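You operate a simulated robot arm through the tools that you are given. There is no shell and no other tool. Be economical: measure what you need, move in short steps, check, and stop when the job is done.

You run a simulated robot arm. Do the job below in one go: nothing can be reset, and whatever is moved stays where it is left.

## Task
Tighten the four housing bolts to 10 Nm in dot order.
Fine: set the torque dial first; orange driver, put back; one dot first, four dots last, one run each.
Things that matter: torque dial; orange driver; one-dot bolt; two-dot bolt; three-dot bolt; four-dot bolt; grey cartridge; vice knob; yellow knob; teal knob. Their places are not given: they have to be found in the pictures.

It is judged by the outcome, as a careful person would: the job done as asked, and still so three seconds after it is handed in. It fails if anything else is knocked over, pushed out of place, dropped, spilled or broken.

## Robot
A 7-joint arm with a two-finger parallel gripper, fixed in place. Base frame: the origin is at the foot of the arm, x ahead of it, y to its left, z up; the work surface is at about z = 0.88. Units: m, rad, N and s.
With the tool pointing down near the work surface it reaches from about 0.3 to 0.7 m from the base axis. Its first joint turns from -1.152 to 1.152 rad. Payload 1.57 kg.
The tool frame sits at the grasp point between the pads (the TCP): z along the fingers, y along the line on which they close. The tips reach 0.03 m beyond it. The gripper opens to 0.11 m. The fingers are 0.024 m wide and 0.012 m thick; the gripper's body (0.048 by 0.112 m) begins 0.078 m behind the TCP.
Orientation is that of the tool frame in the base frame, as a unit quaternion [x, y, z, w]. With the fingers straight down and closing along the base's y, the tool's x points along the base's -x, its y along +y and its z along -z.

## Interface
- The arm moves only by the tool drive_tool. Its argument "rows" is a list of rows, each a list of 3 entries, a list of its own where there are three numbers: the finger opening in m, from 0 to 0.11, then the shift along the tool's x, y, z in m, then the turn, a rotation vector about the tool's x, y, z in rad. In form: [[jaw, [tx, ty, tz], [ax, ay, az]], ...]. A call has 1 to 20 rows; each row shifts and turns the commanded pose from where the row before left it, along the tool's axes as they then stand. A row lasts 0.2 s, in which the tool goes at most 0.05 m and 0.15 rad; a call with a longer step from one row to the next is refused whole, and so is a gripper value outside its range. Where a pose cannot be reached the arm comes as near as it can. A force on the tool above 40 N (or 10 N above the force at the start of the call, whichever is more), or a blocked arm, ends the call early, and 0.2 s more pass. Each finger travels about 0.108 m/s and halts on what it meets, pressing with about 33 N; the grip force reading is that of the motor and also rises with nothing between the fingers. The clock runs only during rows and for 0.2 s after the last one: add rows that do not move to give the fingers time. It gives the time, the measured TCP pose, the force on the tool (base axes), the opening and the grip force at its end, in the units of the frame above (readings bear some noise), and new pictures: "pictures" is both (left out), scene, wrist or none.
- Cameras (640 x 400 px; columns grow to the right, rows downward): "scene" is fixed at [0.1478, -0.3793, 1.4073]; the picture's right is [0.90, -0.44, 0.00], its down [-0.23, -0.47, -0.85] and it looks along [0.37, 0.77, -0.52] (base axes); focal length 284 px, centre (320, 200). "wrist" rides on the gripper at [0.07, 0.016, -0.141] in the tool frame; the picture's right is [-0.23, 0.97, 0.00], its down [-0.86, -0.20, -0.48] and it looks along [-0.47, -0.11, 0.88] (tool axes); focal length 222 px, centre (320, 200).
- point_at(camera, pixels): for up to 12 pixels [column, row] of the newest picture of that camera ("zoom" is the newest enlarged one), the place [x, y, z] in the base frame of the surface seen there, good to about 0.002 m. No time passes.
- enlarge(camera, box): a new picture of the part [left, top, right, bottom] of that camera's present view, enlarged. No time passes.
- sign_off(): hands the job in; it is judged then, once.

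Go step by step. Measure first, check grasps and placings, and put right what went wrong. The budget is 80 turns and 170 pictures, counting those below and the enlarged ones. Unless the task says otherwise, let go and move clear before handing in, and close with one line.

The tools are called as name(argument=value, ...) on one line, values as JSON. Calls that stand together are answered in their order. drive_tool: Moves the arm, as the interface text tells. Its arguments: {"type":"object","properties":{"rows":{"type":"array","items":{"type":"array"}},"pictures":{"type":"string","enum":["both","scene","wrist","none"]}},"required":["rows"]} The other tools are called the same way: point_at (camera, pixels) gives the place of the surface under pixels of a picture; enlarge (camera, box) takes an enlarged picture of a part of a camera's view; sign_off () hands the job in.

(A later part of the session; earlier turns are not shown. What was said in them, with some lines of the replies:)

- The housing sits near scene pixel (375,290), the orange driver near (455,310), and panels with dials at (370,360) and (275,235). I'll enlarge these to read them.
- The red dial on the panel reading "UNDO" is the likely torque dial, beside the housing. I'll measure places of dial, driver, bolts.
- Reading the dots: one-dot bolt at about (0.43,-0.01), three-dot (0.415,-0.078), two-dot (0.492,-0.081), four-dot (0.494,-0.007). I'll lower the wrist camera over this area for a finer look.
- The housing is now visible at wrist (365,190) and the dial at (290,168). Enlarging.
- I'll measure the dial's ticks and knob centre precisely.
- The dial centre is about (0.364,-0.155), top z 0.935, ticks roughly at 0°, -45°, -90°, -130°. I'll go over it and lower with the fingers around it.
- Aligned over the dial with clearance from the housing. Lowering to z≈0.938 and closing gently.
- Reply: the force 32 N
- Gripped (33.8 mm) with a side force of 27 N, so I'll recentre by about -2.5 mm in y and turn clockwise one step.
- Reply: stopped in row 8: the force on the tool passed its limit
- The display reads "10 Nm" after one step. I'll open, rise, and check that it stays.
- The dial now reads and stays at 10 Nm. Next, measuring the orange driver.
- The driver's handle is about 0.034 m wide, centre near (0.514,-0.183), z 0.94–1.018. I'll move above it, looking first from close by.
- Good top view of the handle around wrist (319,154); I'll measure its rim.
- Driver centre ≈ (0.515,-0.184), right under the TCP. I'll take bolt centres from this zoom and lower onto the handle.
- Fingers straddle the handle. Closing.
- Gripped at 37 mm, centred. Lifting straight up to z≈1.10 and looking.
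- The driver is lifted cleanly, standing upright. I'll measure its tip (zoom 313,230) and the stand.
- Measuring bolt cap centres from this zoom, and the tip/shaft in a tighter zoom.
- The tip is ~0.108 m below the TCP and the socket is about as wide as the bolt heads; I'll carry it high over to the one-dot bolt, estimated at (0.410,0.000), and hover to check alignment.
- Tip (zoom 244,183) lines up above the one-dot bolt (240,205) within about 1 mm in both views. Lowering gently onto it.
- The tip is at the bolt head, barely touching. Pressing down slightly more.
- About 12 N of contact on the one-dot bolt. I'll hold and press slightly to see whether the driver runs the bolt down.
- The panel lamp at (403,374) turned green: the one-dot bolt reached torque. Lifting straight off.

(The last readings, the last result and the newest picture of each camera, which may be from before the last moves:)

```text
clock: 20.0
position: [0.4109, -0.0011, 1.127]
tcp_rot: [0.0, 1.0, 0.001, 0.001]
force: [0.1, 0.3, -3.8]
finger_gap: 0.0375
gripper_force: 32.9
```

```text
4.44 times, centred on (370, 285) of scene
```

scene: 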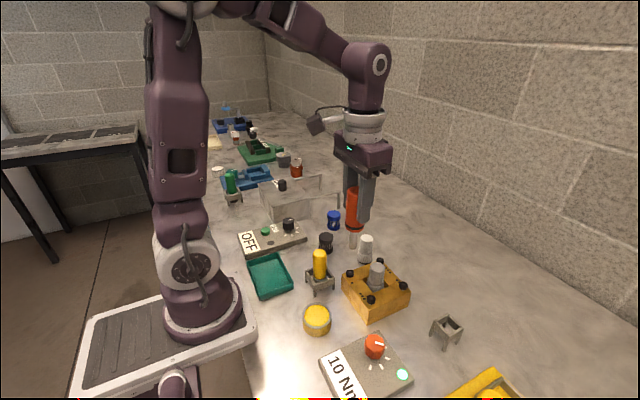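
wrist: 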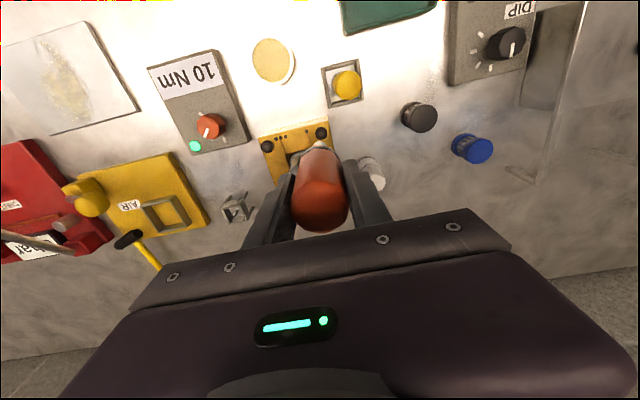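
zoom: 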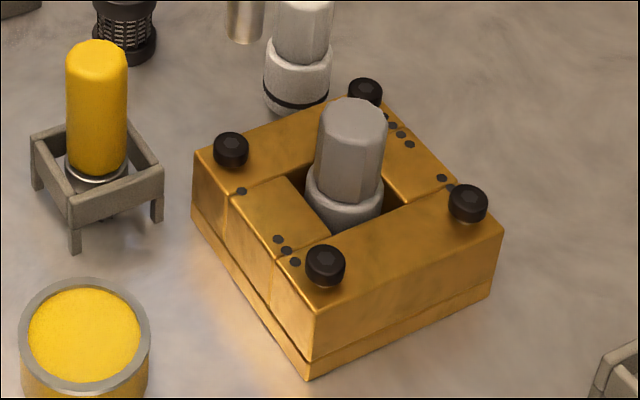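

One-dot bolt is seated. Now over to the two-dot bolt; the path crosses above the cartridge with about 4 cm clearance.

drive_tool(rows=[[0.02, [-0.02, -0.02, 0], [0, 0, 0]], [0.02, [-0.02, -0.02, 0], [0, 0, 0]], [0.02, [-0.02, -0.02, 0], [0, 0, 0]], [0.02, [-0.0215, -0.02, 0], [0, 0, 0]], [0.02, [0, 0, 0.03], [0, 0, 0]], [0.02, [0, 0, 0.029], [0, 0, 0]], [0.02, [0, 0, 0], [0, 0, 0]]])

enlarge(camera="scene", box=[355, 230, 445, 330])

enlarge(camera="wrist", box=[240, 80, 400, 220])

```text
clock: 21.6
position: [0.4916, -0.0809, 1.0678]
tcp_rot: [0.001, 1.0, 0.001, 0.001]
force: [-0.6, -0.1, -4.8]
finger_gap: 0.0373
gripper_force: 32.7
```

scene: 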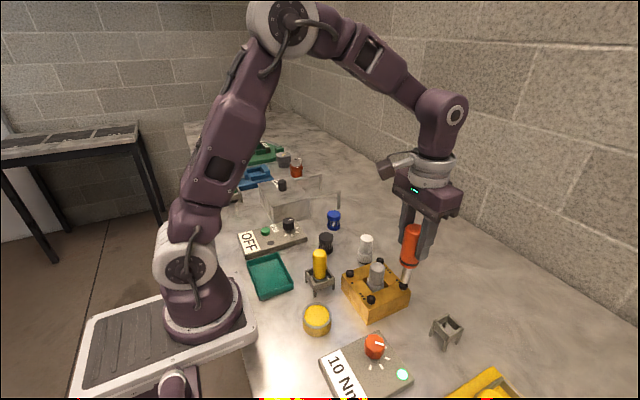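
wrist: 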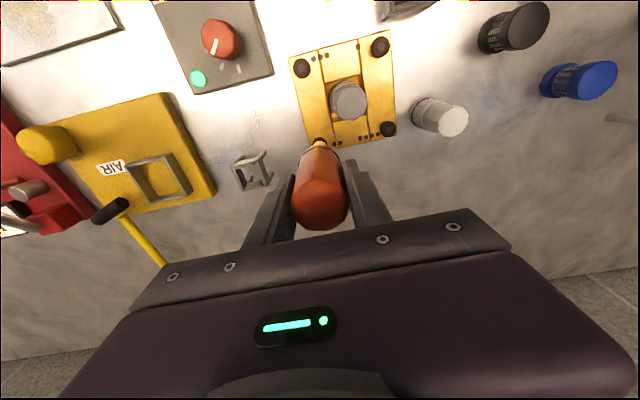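

```text
4.00 times, centred on (400, 280) of scene
```

zoom: 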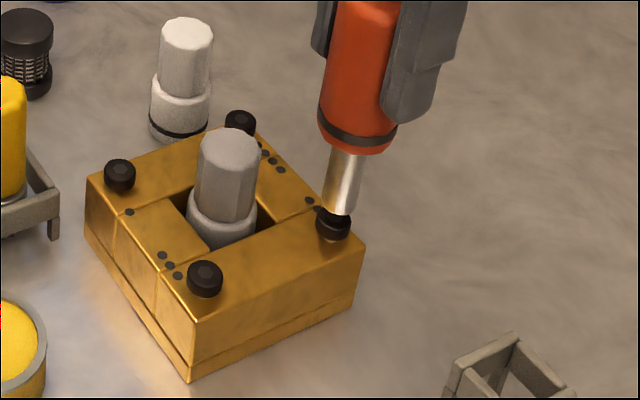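

```text
2.86 times, centred on (320, 150) of wrist
```

zoom: 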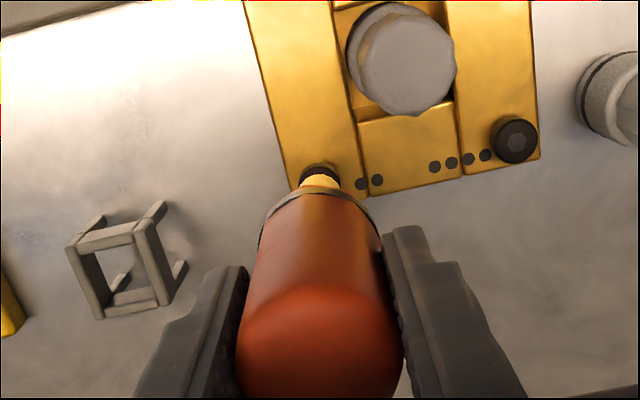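

Tip (zoom 338,207) is on line with the two-dot bolt (333,220). Lowering and pressing as before.

drive_tool(rows=[[0.02, [0, 0, 0.005], [0, 0, 0]], [0.02, [0, 0, 0.005], [0, 0, 0]], [0.02, [0, 0, 0.003], [0, 0, 0]], [0.02, [0, 0, 0.002], [0, 0, 0]], [0.02, [0, 0, 0.001], [0, 0, 0]]], pictures="scene")

enlarge(camera="scene", box=[355, 230, 445, 330])

```text
clock: 22.8
position: [0.4925, -0.0812, 1.0508]
tcp_rot: [0.0, 1.0, 0.002, 0.001]
force: [-2.9, -2.5, 17.6]
finger_gap: 0.0371
gripper_force: 32.9
```

scene: 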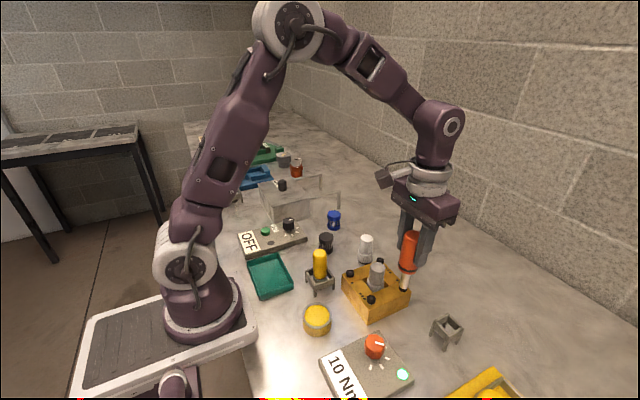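

```text
4.00 times, centred on (400, 280) of scene
```

zoom: 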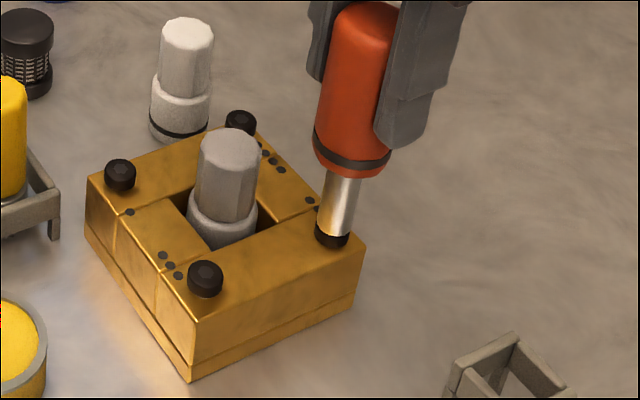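

Pressing with about 22 N. Holding to let it run.

drive_tool(rows=[[0.02, [0, 0, 0], [0, 0, 0]], [0.02, [0, 0, 0], [0, 0, 0]], [0.02, [0, 0, 0], [0, 0, 0]], [0.02, [0, 0, 0], [0, 0, 0]]], pictures="scene")

enlarge(camera="scene", box=[355, 230, 445, 330])

```text
clock: 23.8
position: [0.4928, -0.081, 1.0508]
tcp_rot: [0.0, 1.0, 0.0, 0.0]
force: [1.3, -5.7, 15.9]
finger_gap: 0.0376
gripper_force: 32.5
```

scene: 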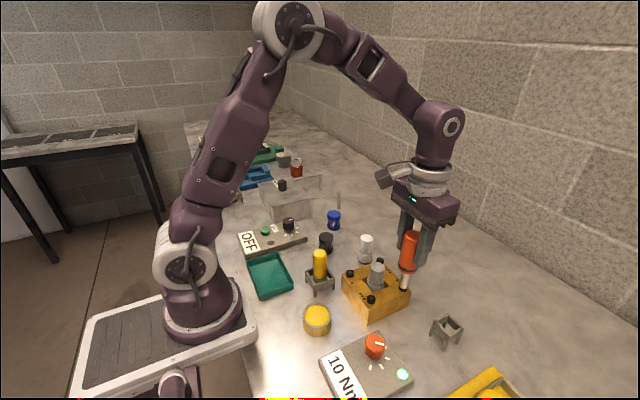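

```text
4.00 times, centred on (400, 280) of scene
```

zoom: 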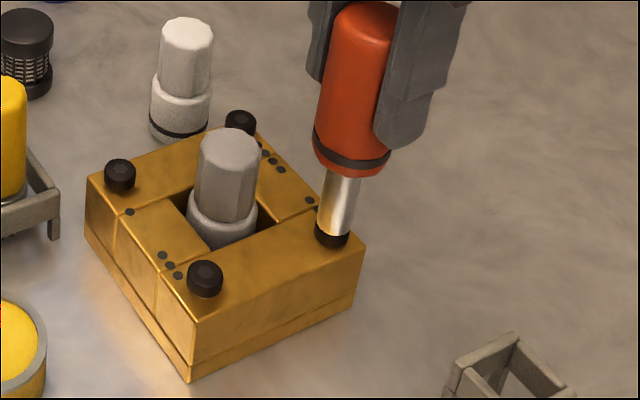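

The head appears lower than before (base now at zoom row 248 vs 241). Lifting to inspect it.

drive_tool(rows=[[0.02, [0, 0, -0.015], [0, 0, 0]], [0.02, [0, 0, -0.03], [0, 0, 0]], [0.02, [0, 0, -0.03], [0, 0, 0]], [0.02, [0, 0, 0], [0, 0, 0]]])

enlarge(camera="scene", box=[325, 240, 415, 330])

enlarge(camera="wrist", box=[240, 10, 420, 160])

```text
clock: 24.8
position: [0.4922, -0.0804, 1.1267]
tcp_rot: [0.0, 1.0, 0.001, 0.0]
force: [0.5, -0.3, -3.7]
finger_gap: 0.0373
gripper_force: 33.1
```

scene: 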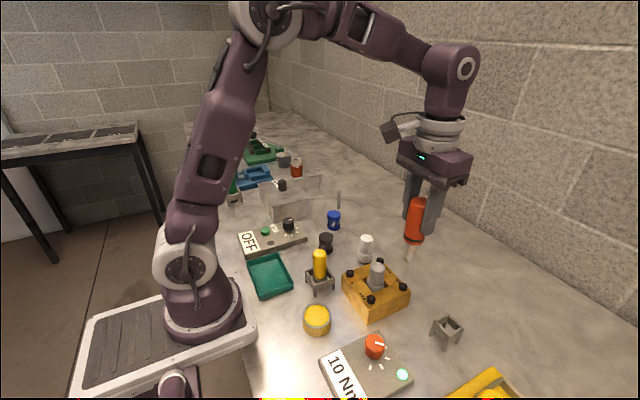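
wrist: 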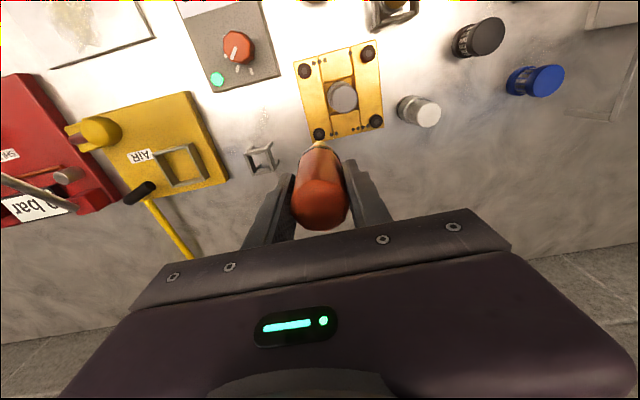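

```text
4.44 times, centred on (370, 285) of scene
```

zoom: 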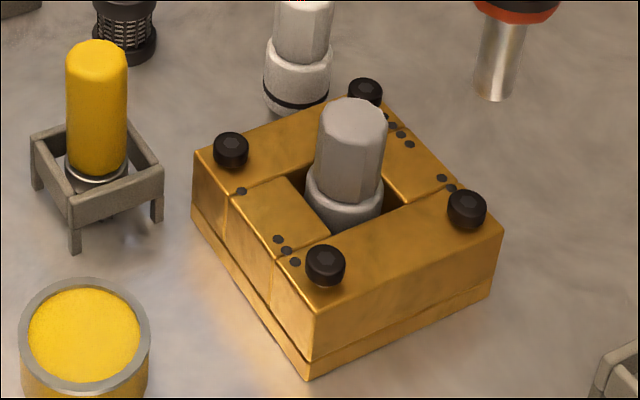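

```text
2.67 times, centred on (330, 85) of wrist
```

zoom: 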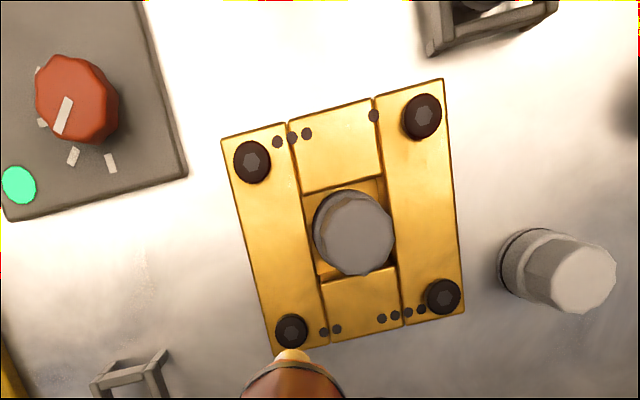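

The two-dot head dropped (468,203→210) and sits flush like the one-dot. I'll check head heights before going on.

point_at(camera="zoom", pixels=[[290, 330], [422, 115], [251, 160], [443, 296]])

point_at(camera="scene", pixels=[[403.2, 286.5], [338.7, 273.5], [360.1, 298.7], [369.1, 260], [349.9, 273]])

```text
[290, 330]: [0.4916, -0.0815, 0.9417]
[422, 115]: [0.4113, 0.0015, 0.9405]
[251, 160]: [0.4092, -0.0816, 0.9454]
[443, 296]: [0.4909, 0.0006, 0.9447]
```

```text
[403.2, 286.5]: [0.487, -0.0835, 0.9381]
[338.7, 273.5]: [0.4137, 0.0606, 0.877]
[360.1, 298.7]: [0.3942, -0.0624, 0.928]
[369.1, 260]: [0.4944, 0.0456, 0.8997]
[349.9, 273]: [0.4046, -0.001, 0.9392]
```

One- and two-dot heads are at 0.941, the other two still at 0.945. Moving to the three-dot bolt at (0.410,-0.081).

drive_tool(rows=[[0.02, [0.027, 0, 0], [0, 0, 0]], [0.02, [0.027, 0, 0], [0, 0, 0]], [0.02, [0.0275, -0.0005, 0], [0, 0, 0]], [0.02, [0, 0, 0.03], [0, 0, 0]], [0.02, [0, 0, 0.029], [0, 0, 0]], [0.02, [0, 0, 0], [0, 0, 0]]])

enlarge(camera="scene", box=[325, 240, 415, 330])

enlarge(camera="wrist", box=[240, 80, 400, 220])

```text
clock: 26.2
position: [0.4106, -0.0811, 1.0662]
tcp_rot: [0.0, 1.0, 0.001, 0.001]
force: [0.2, -0.2, -4.4]
finger_gap: 0.0376
gripper_force: 33.1
```

scene: 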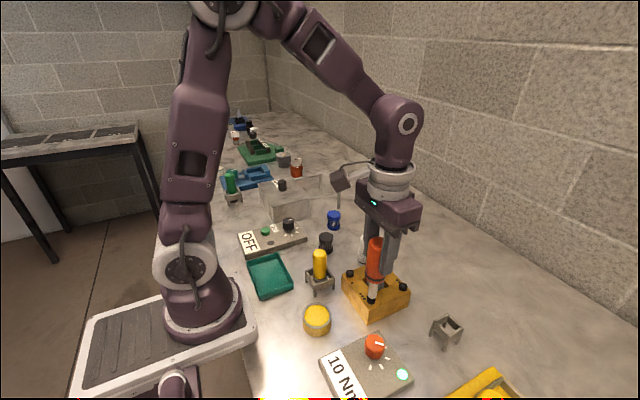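
wrist: 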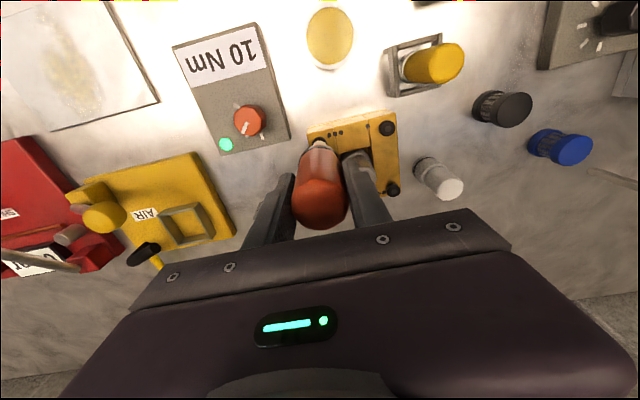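

```text
4.44 times, centred on (370, 285) of scene
```

zoom: 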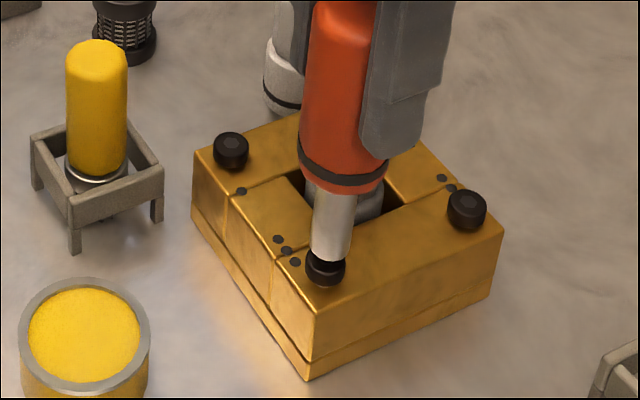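

```text
2.86 times, centred on (320, 150) of wrist
```

zoom: 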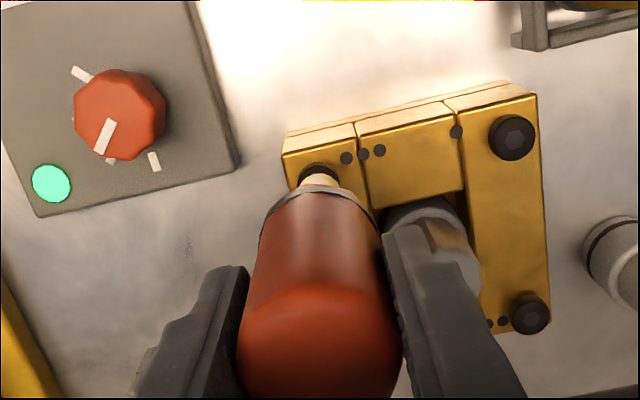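

Aligned (tip 330,252 over bolt 325,265). Finger tips stay above the cartridge top. Lowering and pressing.

drive_tool(rows=[[0.02, [0, 0, 0.005], [0, 0, 0]], [0.02, [0, 0, 0.005], [0, 0, 0]], [0.02, [0, 0, 0.003], [0, 0, 0]], [0.02, [0, 0, 0.002], [0, 0, 0]], [0.02, [0, 0, 0.001], [0, 0, 0]], [0.02, [0, 0, 0], [0, 0, 0]], [0.02, [0, 0, 0], [0, 0, 0]], [0.02, [0, 0, 0], [0, 0, 0]], [0.02, [0, 0, 0], [0, 0, 0]]], pictures="scene")

enlarge(camera="scene", box=[325, 240, 415, 330])

```text
clock: 28.2
position: [0.4105, -0.081, 1.0497]
tcp_rot: [0.0, 1.0, 0.001, 0.0]
force: [5.1, 1.1, 16.2]
finger_gap: 0.0372
gripper_force: 32.2
```

scene: 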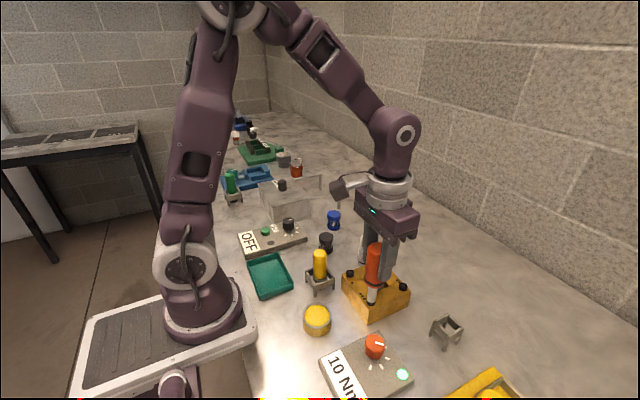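

```text
4.44 times, centred on (370, 285) of scene
```

zoom: 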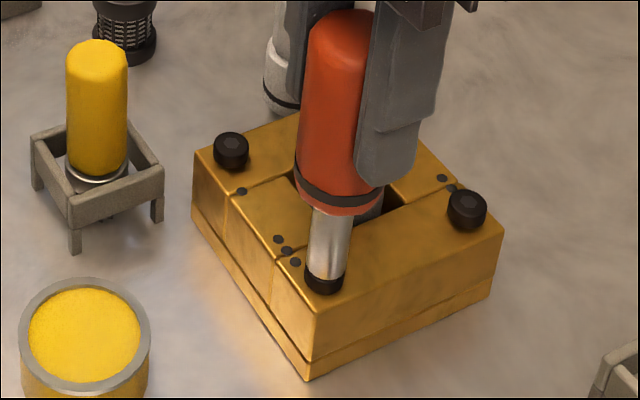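

The three-dot head is now flush under the driver and the lamp is green. Lifting and checking.

drive_tool(rows=[[0.02, [0, 0, -0.015], [0, 0, 0]], [0.02, [0, 0, -0.03], [0, 0, 0]], [0.02, [0, 0, -0.03], [0, 0, 0]], [0.02, [0, 0, 0], [0, 0, 0]]])

enlarge(camera="scene", box=[325, 240, 415, 330])

point_at(camera="zoom", pixels=[[326, 267], [231, 148], [467, 207], [365, 90]])

```text
clock: 29.2
position: [0.4106, -0.0799, 1.127]
tcp_rot: [0.0, 1.0, 0.001, 0.0]
force: [0.1, 0.5, -4.0]
finger_gap: 0.0374
gripper_force: 32.9
```

scene: 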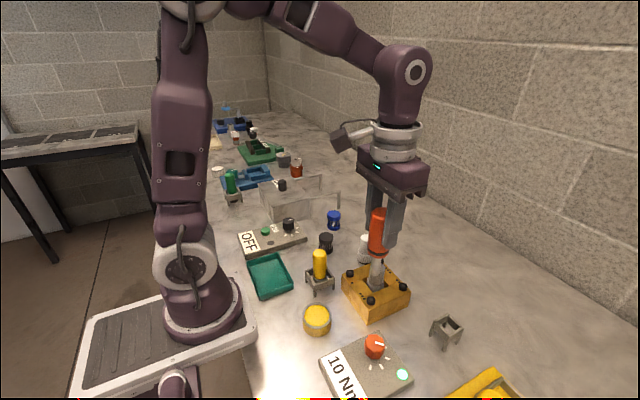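
wrist: 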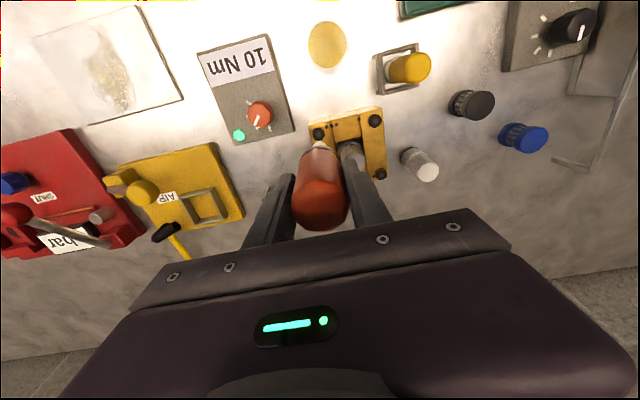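

```text
4.44 times, centred on (370, 285) of scene
```

zoom: 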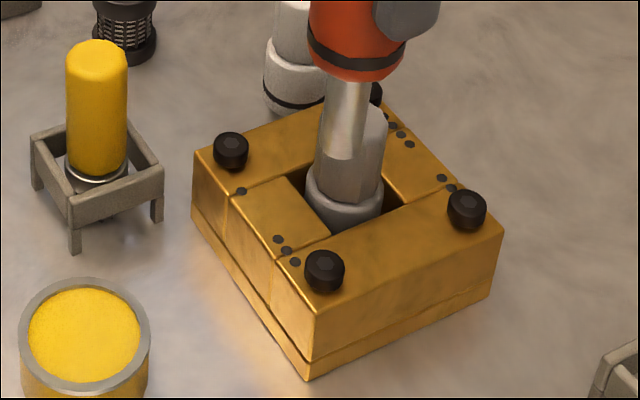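

```text
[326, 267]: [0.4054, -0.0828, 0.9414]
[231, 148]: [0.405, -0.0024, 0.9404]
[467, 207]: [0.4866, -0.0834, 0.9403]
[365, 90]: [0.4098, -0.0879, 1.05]
```

Three-dot head seated (0.941). Now to the four-dot bolt, again passing 4 cm over the cartridge.

drive_tool(rows=[[0.02, [-0.02, 0.02, 0], [0, 0, 0]], [0.02, [-0.02, 0.02, 0], [0, 0, 0]], [0.02, [-0.02, 0.02, 0], [0, 0, 0]], [0.02, [-0.021, 0.0205, 0], [0, 0, 0]], [0.02, [0, 0, 0.03], [0, 0, 0]], [0.02, [0, 0, 0.029], [0, 0, 0]], [0.02, [0, 0, 0], [0, 0, 0]]])

enlarge(camera="scene", box=[335, 210, 425, 300])

enlarge(camera="wrist", box=[240, 80, 400, 220])

```text
clock: 30.8
position: [0.4936, 0.0006, 1.0669]
tcp_rot: [0.0, 1.0, 0.0, -0.001]
force: [0.0, 0.7, -4.4]
finger_gap: 0.0373
gripper_force: 33.4
```

scene: 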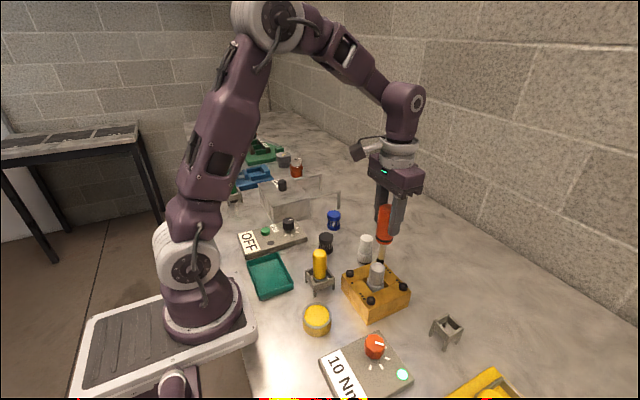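
wrist: 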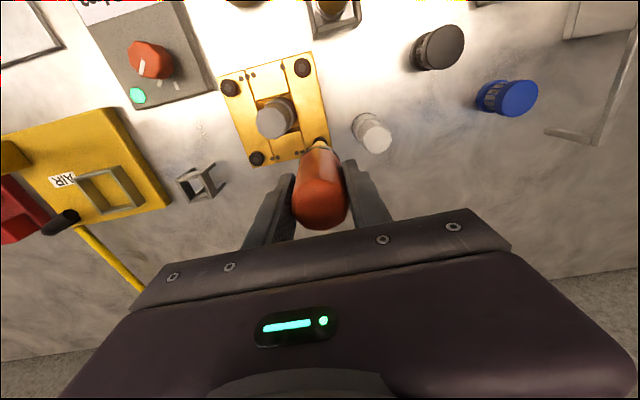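

```text
4.44 times, centred on (380, 255) of scene
```

zoom: 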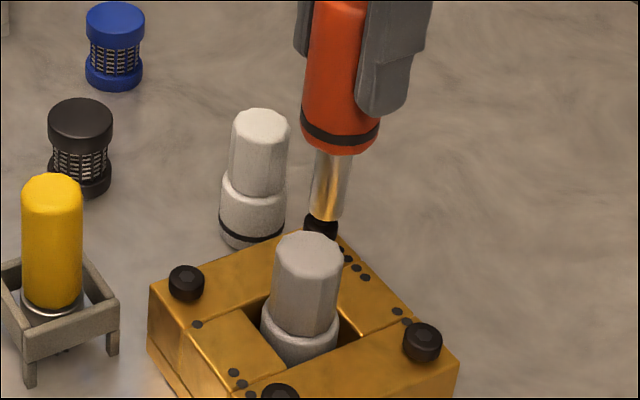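

```text
2.86 times, centred on (320, 150) of wrist
```

zoom: 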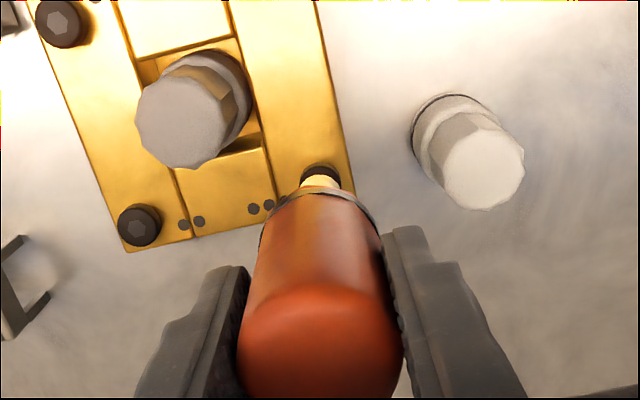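

Aligned with the four-dot bolt (tip 325,213 over bolt 320,227). Lowering and pressing.

drive_tool(rows=[[0.02, [0.001, 0, 0.005], [0, 0, 0]], [0.02, [0, 0, 0.005], [0, 0, 0]], [0.02, [0, 0, 0.003], [0, 0, 0]], [0.02, [0, 0, 0.002], [0, 0, 0]], [0.02, [0, 0, 0.001], [0, 0, 0]], [0.02, [0, 0, 0], [0, 0, 0]], [0.02, [0, 0, 0], [0, 0, 0]], [0.02, [0, 0, 0], [0, 0, 0]], [0.02, [0, 0, 0], [0, 0, 0]]], pictures="scene")

enlarge(camera="scene", box=[335, 210, 425, 300])

```text
clock: 32.8
position: [0.4907, 0.0009, 1.0511]
tcp_rot: [0.0, 1.0, 0.001, 0.001]
force: [3.2, -4.1, 19.6]
finger_gap: 0.0374
gripper_force: 33.2
```

scene: 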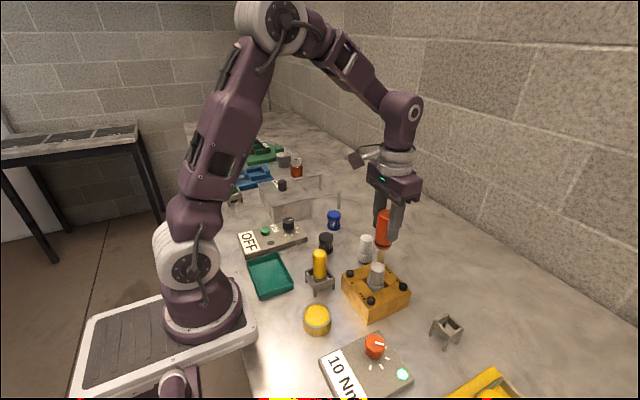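

```text
4.44 times, centred on (380, 255) of scene
```

zoom: 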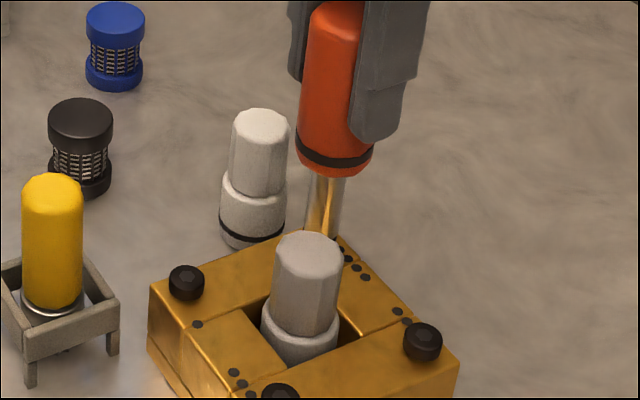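

Pressed and held as before; the head is now hidden low. Lifting to check it.

drive_tool(rows=[[0.02, [0, 0, -0.015], [0, 0, 0]], [0.02, [0, 0, -0.03], [0, 0, 0]], [0.02, [0, 0, -0.03], [0, 0, 0]], [0.02, [0, 0, 0], [0, 0, 0]]])

enlarge(camera="scene", box=[325, 240, 415, 330])

point_at(camera="zoom", pixels=[[326, 267], [231, 148], [467, 207], [365, 90], [365, 96]])

enlarge(camera="wrist", box=[160, 40, 360, 200])

```text
clock: 33.8
position: [0.4887, -0.0005, 1.1273]
tcp_rot: [-0.001, 1.0, 0.001, 0.0]
force: [0.7, 0.8, -4.2]
finger_gap: 0.0377
gripper_force: 33.1
```

scene: 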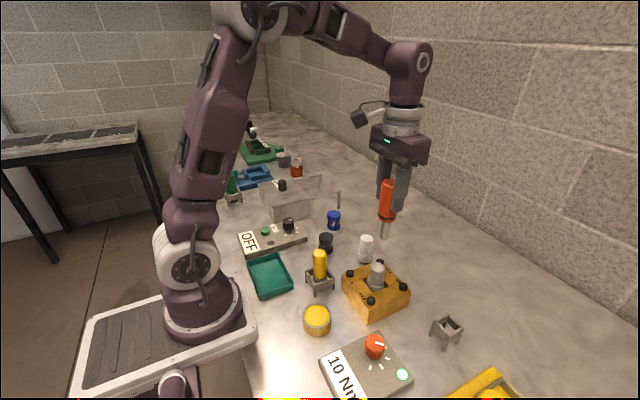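
wrist: 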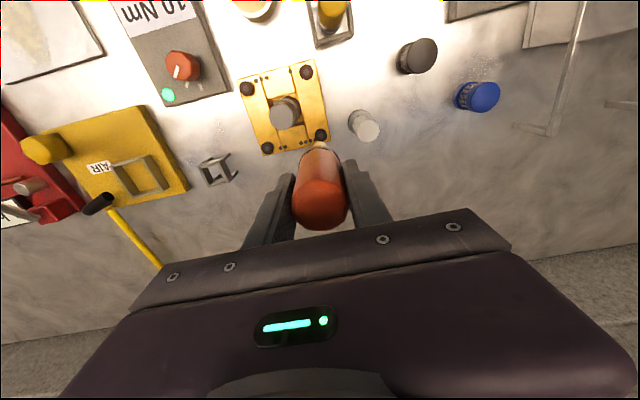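

```text
4.44 times, centred on (370, 285) of scene
```

zoom: 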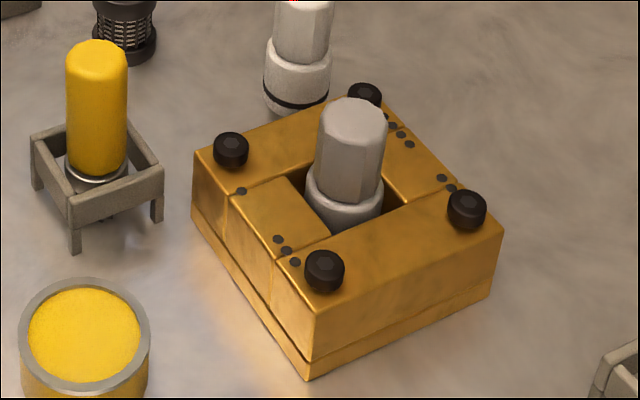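

```text
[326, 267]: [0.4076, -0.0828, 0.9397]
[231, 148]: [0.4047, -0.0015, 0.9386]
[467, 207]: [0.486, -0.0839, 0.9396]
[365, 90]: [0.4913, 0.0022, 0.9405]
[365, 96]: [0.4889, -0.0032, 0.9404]
```

```text
2.50 times, centred on (260, 120) of wrist
```

zoom: 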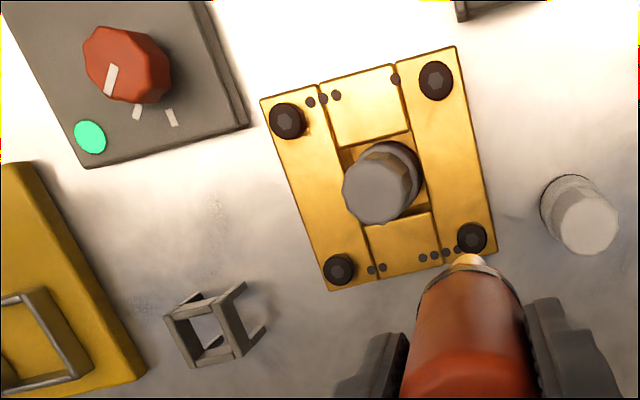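

All four heads are at ~0.940. Now returning the driver over its stand at (0.5155,-0.1833).

drive_tool(rows=[[0.02, [-0.005, -0.036, 0], [0, 0, 0]], [0.02, [-0.005, -0.036, 0], [0, 0, 0]], [0.02, [-0.005, -0.036, 0], [0, 0, 0]], [0.02, [-0.005, -0.036, 0], [0, 0, 0]], [0.02, [-0.005, -0.039, 0], [0, 0, 0]], [0.02, [0, 0, 0.03], [0, 0, 0]], [0.02, [0, 0, 0.02], [0, 0, 0]], [0.02, [0, 0, 0], [0, 0, 0]]])

enlarge(camera="scene", box=[400, 230, 500, 360])

enlarge(camera="wrist", box=[240, 80, 400, 220])

```text
clock: 35.6
position: [0.5155, -0.185, 1.0746]
tcp_rot: [0.0, 1.0, 0.001, 0.001]
force: [-0.1, 0.2, -4.2]
finger_gap: 0.0373
gripper_force: 33.2
```

scene: 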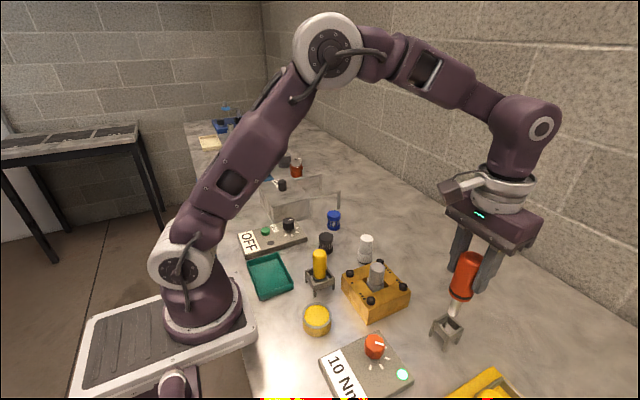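
wrist: 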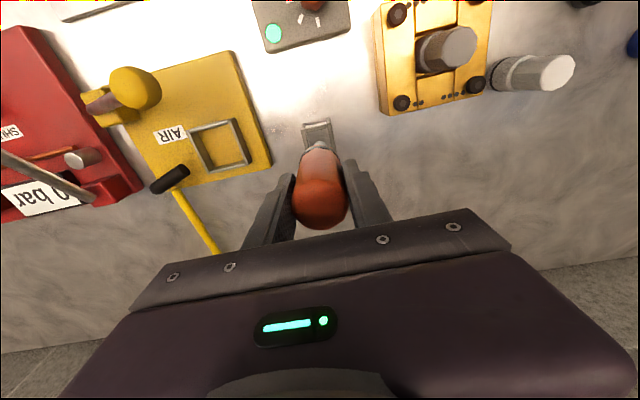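

```text
3.08 times, centred on (450, 295) of scene
```

zoom: 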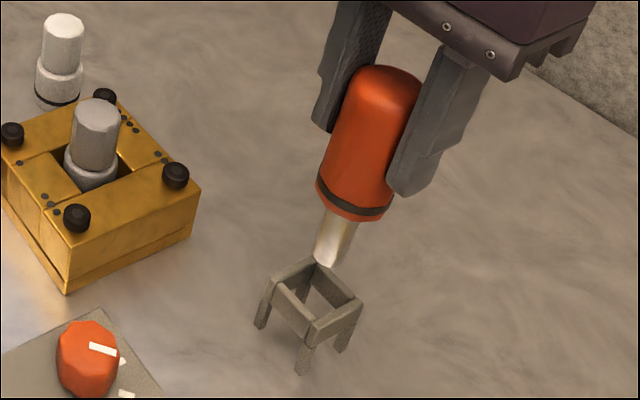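

```text
2.86 times, centred on (320, 150) of wrist
```

zoom: 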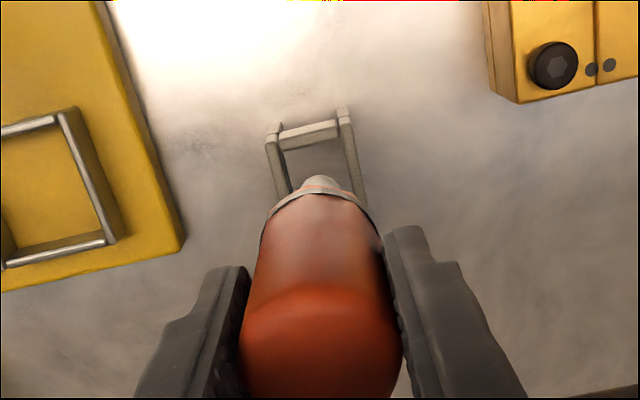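

Tip hangs above the stand. I'll correct y by +1.5 mm, lower until just above the rim, and check again.

drive_tool(rows=[[0.02, [0, 0.0015, 0.015], [0, 0, 0]], [0.02, [0, 0, 0.015], [0, 0, 0]], [0.02, [0, 0, 0.003], [0, 0, 0]], [0.02, [0, 0, 0], [0, 0, 0]]], pictures="wrist")

enlarge(camera="scene", box=[410, 250, 490, 360])

enlarge(camera="wrist", box=[270, 90, 370, 180])

```text
clock: 36.6
position: [0.5148, -0.1818, 1.0434]
tcp_rot: [0.0, 1.0, 0.002, 0.0]
force: [0.4, 0.9, -3.5]
finger_gap: 0.0374
gripper_force: 33.2
```

wrist: 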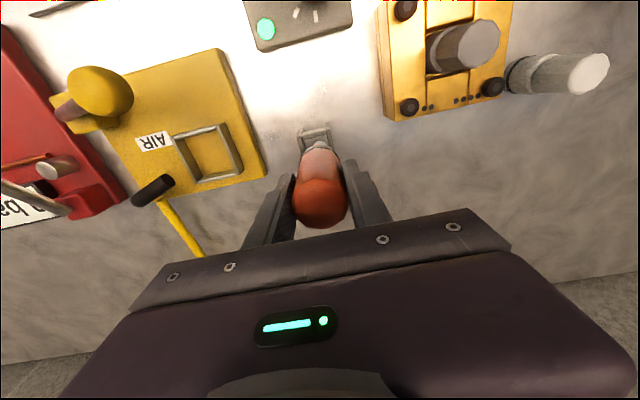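

```text
3.64 times, centred on (450, 305) of scene
```

zoom: 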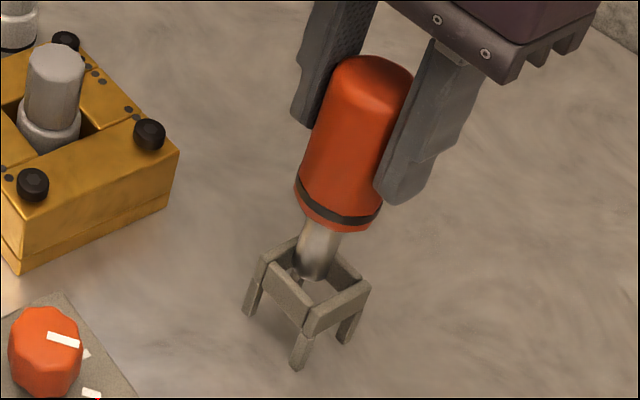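

```text
4.44 times, centred on (320, 135) of wrist
```

zoom: 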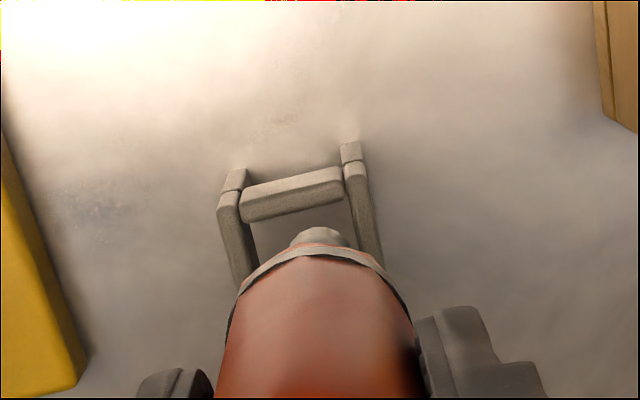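

The tip is inside the stand's opening in the scene view, slightly to +y in the wrist view; I'll shift -2 mm in y and lower to about 5 mm above the resting height.

drive_tool(rows=[[0.02, [0, -0.002, 0], [0, 0, 0]], [0.02, [0, 0, 0.01], [0, 0, 0]], [0.02, [0, 0, 0.015], [0, 0, 0]], [0.02, [0, 0, 0.015], [0, 0, 0]], [0.02, [0, 0, 0.011], [0, 0, 0]], [0.02, [0, 0, 0], [0, 0, 0]]], pictures="wrist")

enlarge(camera="scene", box=[410, 260, 490, 360])

```text
clock: 38.0
position: [0.5172, -0.1833, 0.9941]
tcp_rot: [0.0, 1.0, -0.001, 0.003]
force: [1.8, 0.0, 22.4]
finger_gap: 0.0375
gripper_force: 32.7
```

wrist: 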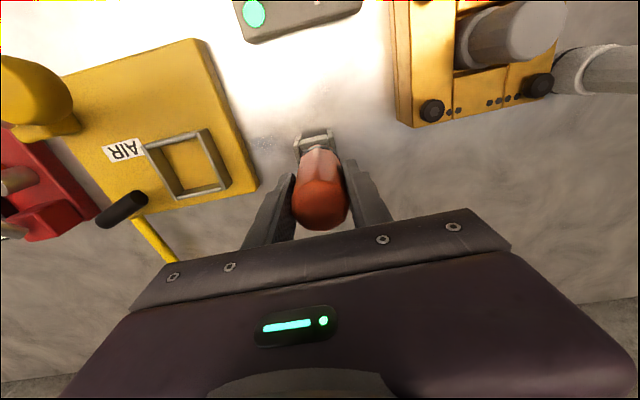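

```text
4.00 times, centred on (450, 310) of scene
```

zoom: 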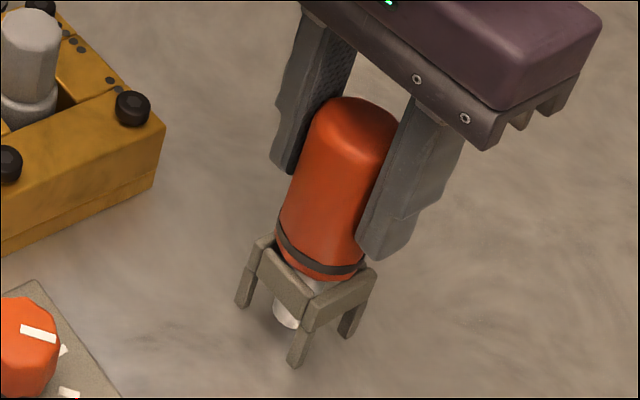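

Contact at z 0.994 with 26 N, about 8 mm above the resting height, so something catches on the rim. I'll back off 4 mm and look closely.

drive_tool(rows=[[0.02, [0, 0, -0.004], [0, 0, 0]], [0.02, [0, 0, 0], [0, 0, 0]]], pictures="none")

enlarge(camera="scene", box=[425, 275, 480, 355])

enlarge(camera="wrist", box=[270, 110, 370, 200])

point_at(camera="zoom", pixels=[[320, 130], [300, 130], [240, 140], [360, 110], [320, 170], [320, 200]])

```text
clock: 38.6
position: [0.5148, -0.182, 0.9955]
tcp_rot: [0.001, 1.0, 0.002, 0.0]
force: [0.2, 0.5, -4.1]
finger_gap: 0.0374
gripper_force: 33.0
```

```text
5.00 times, centred on (452, 315) of scene
```

zoom: 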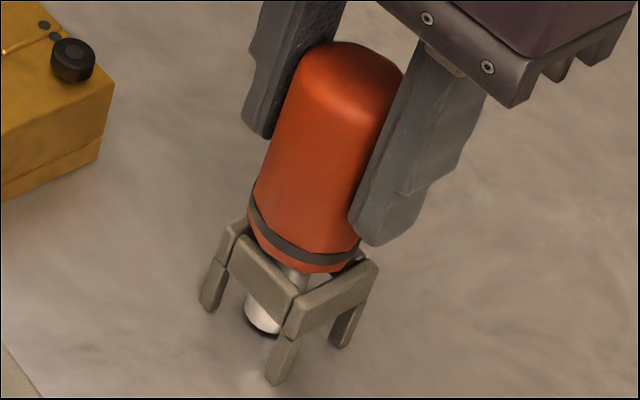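

```text
4.44 times, centred on (320, 155) of wrist
```

zoom: 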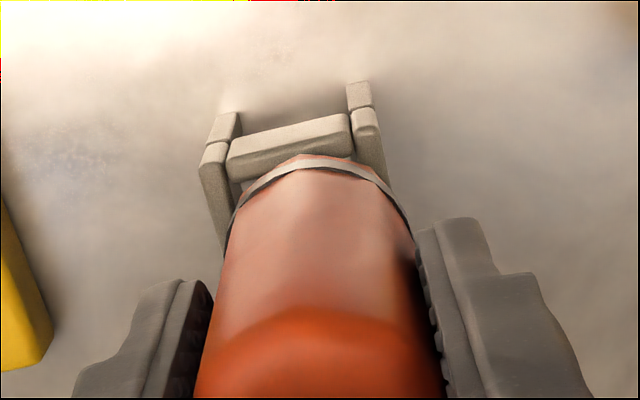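

```text
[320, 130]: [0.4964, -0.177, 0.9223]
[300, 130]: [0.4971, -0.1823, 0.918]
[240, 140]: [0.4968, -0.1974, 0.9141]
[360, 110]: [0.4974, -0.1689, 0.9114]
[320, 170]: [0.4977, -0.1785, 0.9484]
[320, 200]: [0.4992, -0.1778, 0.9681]
```

Compared with the original seated view, the handle sits about 2 px left of its place (≈ +x 2–3 mm, -y 2 mm needed). I'll shift and lower in small steps.

drive_tool(rows=[[0.02, [-0.002, -0.0018, 0], [0, 0, 0]], [0.02, [0, 0, 0.003], [0, 0, 0]], [0.02, [0, 0, 0.003], [0, 0, 0]], [0.02, [0, 0, 0], [0, 0, 0]]], pictures="none")

```text
clock: 39.6
position: [0.5192, -0.1852, 0.9904]
tcp_rot: [0.0, 1.0, 0.001, 0.001]
force: [2.2, 0.8, 19.7]
finger_gap: 0.0373
gripper_force: 33.0
```

Contact again at ~0.991; the tip may simply be on the table, i.e. the driver is seated. I'll compare with the original view using the same crop.

enlarge(camera="scene", box=[420, 275, 490, 360])

point_at(camera="zoom", pixels=[[345, 80], [320, 70], [320, 240], [265, 200], [290, 280], [258, 298], [255, 310]])

enlarge(camera="wrist", box=[270, 110, 370, 200])

```text
4.71 times, centred on (455, 318) of scene
```

zoom: 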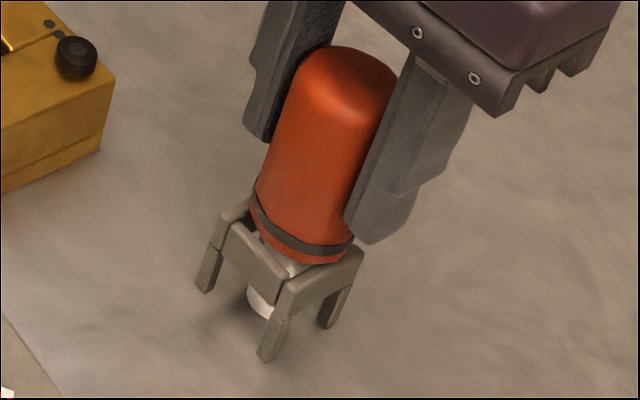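

```text
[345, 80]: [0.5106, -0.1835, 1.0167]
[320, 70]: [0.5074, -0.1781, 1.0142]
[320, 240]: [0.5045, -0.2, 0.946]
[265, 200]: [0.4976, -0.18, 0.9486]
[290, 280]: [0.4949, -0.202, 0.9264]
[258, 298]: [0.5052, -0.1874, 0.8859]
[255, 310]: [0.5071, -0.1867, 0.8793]
```

```text
4.44 times, centred on (320, 155) of wrist
```

zoom: 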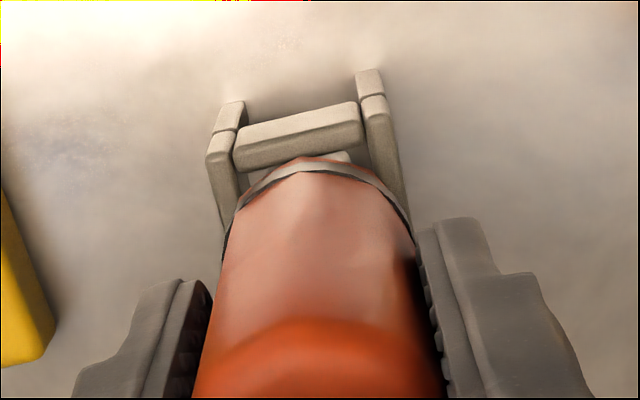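

The driver now matches the original view almost exactly (top 345,46 vs 345,48; base 305,263 vs 300,263), so it is seated. I'll ease the pressure, nudge ~1 mm back in x, and open slowly.

drive_tool(rows=[[0.02, [0.0012, 0, -0.0015], [0, 0, 0]], [0.02, [0, 0, 0], [0, 0, 0]], [0.036, [0, 0, 0], [0, 0, 0]], [0.04, [0, 0, 0], [0, 0, 0]], [0.045, [0, 0, 0], [0, 0, 0]], [0.06, [0, 0, 0], [0, 0, 0]], [0.08, [0, 0, 0], [0, 0, 0]], [0.08, [0, 0, 0], [0, 0, 0]]])

enlarge(camera="scene", box=[420, 275, 490, 360])

```text
clock: 41.4
position: [0.5168, -0.1852, 0.9925]
tcp_rot: [0.0, 1.0, 0.002, 0.001]
force: [-0.2, -0.3, -0.3]
finger_gap: 0.08
gripper_force: 0.1
```

scene: 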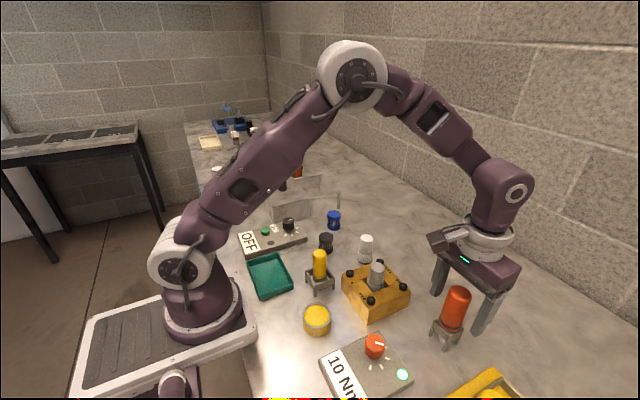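
wrist: 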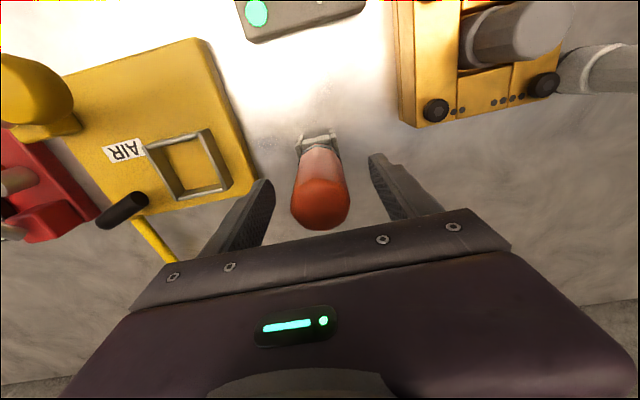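

```text
4.71 times, centred on (455, 318) of scene
```

zoom: 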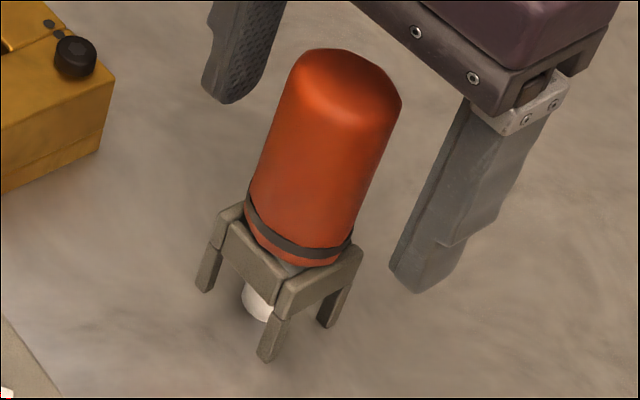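

The driver stands in its rack exactly as it did at the start. Rising clear and checking everything.

drive_tool(rows=[[0.08, [0, 0, -0.03], [0, 0, 0]], [0.08, [0, 0, -0.04], [0, 0, 0]], [0.08, [0, 0, -0.04], [0, 0, 0]], [0.08, [0, 0, -0.04], [0, 0, 0]], [0.08, [0.03, 0, -0.03], [0, 0, 0]], [0.08, [0.03, 0, 0], [0, 0, 0]], [0.08, [0, 0, 0], [0, 0, 0]]])

enlarge(camera="scene", box=[300, 240, 480, 400])

```text
clock: 43.0
position: [0.4563, -0.1867, 1.1702]
tcp_rot: [0.0, 1.0, 0.002, 0.0]
force: [-0.2, -0.2, 0.0]
finger_gap: 0.0799
gripper_force: 0.1
```

scene: 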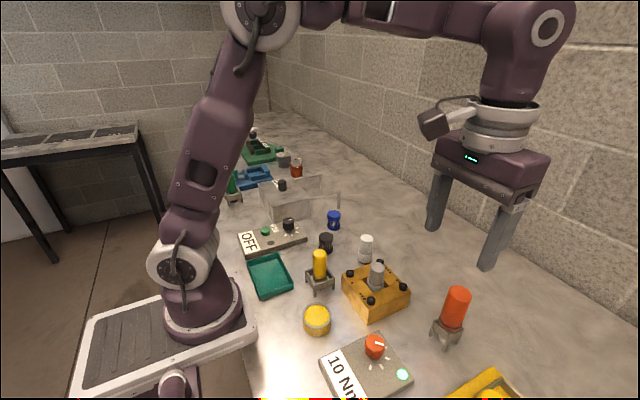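
wrist: 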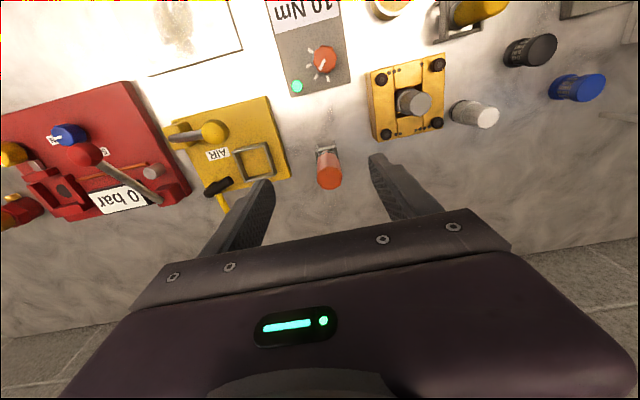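

```text
2.50 times, centred on (390, 320) of scene
```

zoom: 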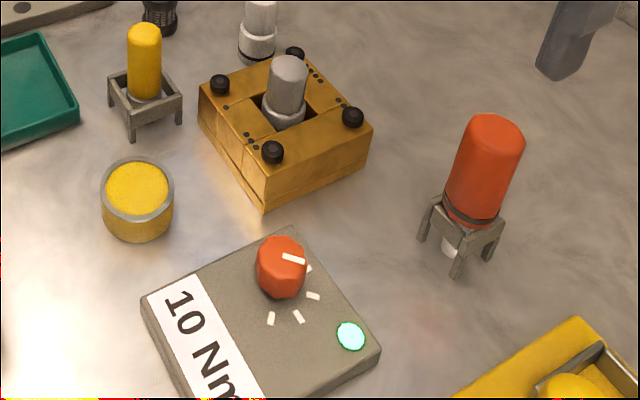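

The dial reads 10 Nm, the lamp is green, all four heads are seated, the driver is back in its rack, and nothing else has moved. Handing in.

sign_off()

```text
The job is handed in.
```

I set the torque dial to 10 Nm, ran the one-, two-, three- and four-dot bolts once each in that order, put the orange driver back in its stand, and handed the job in.
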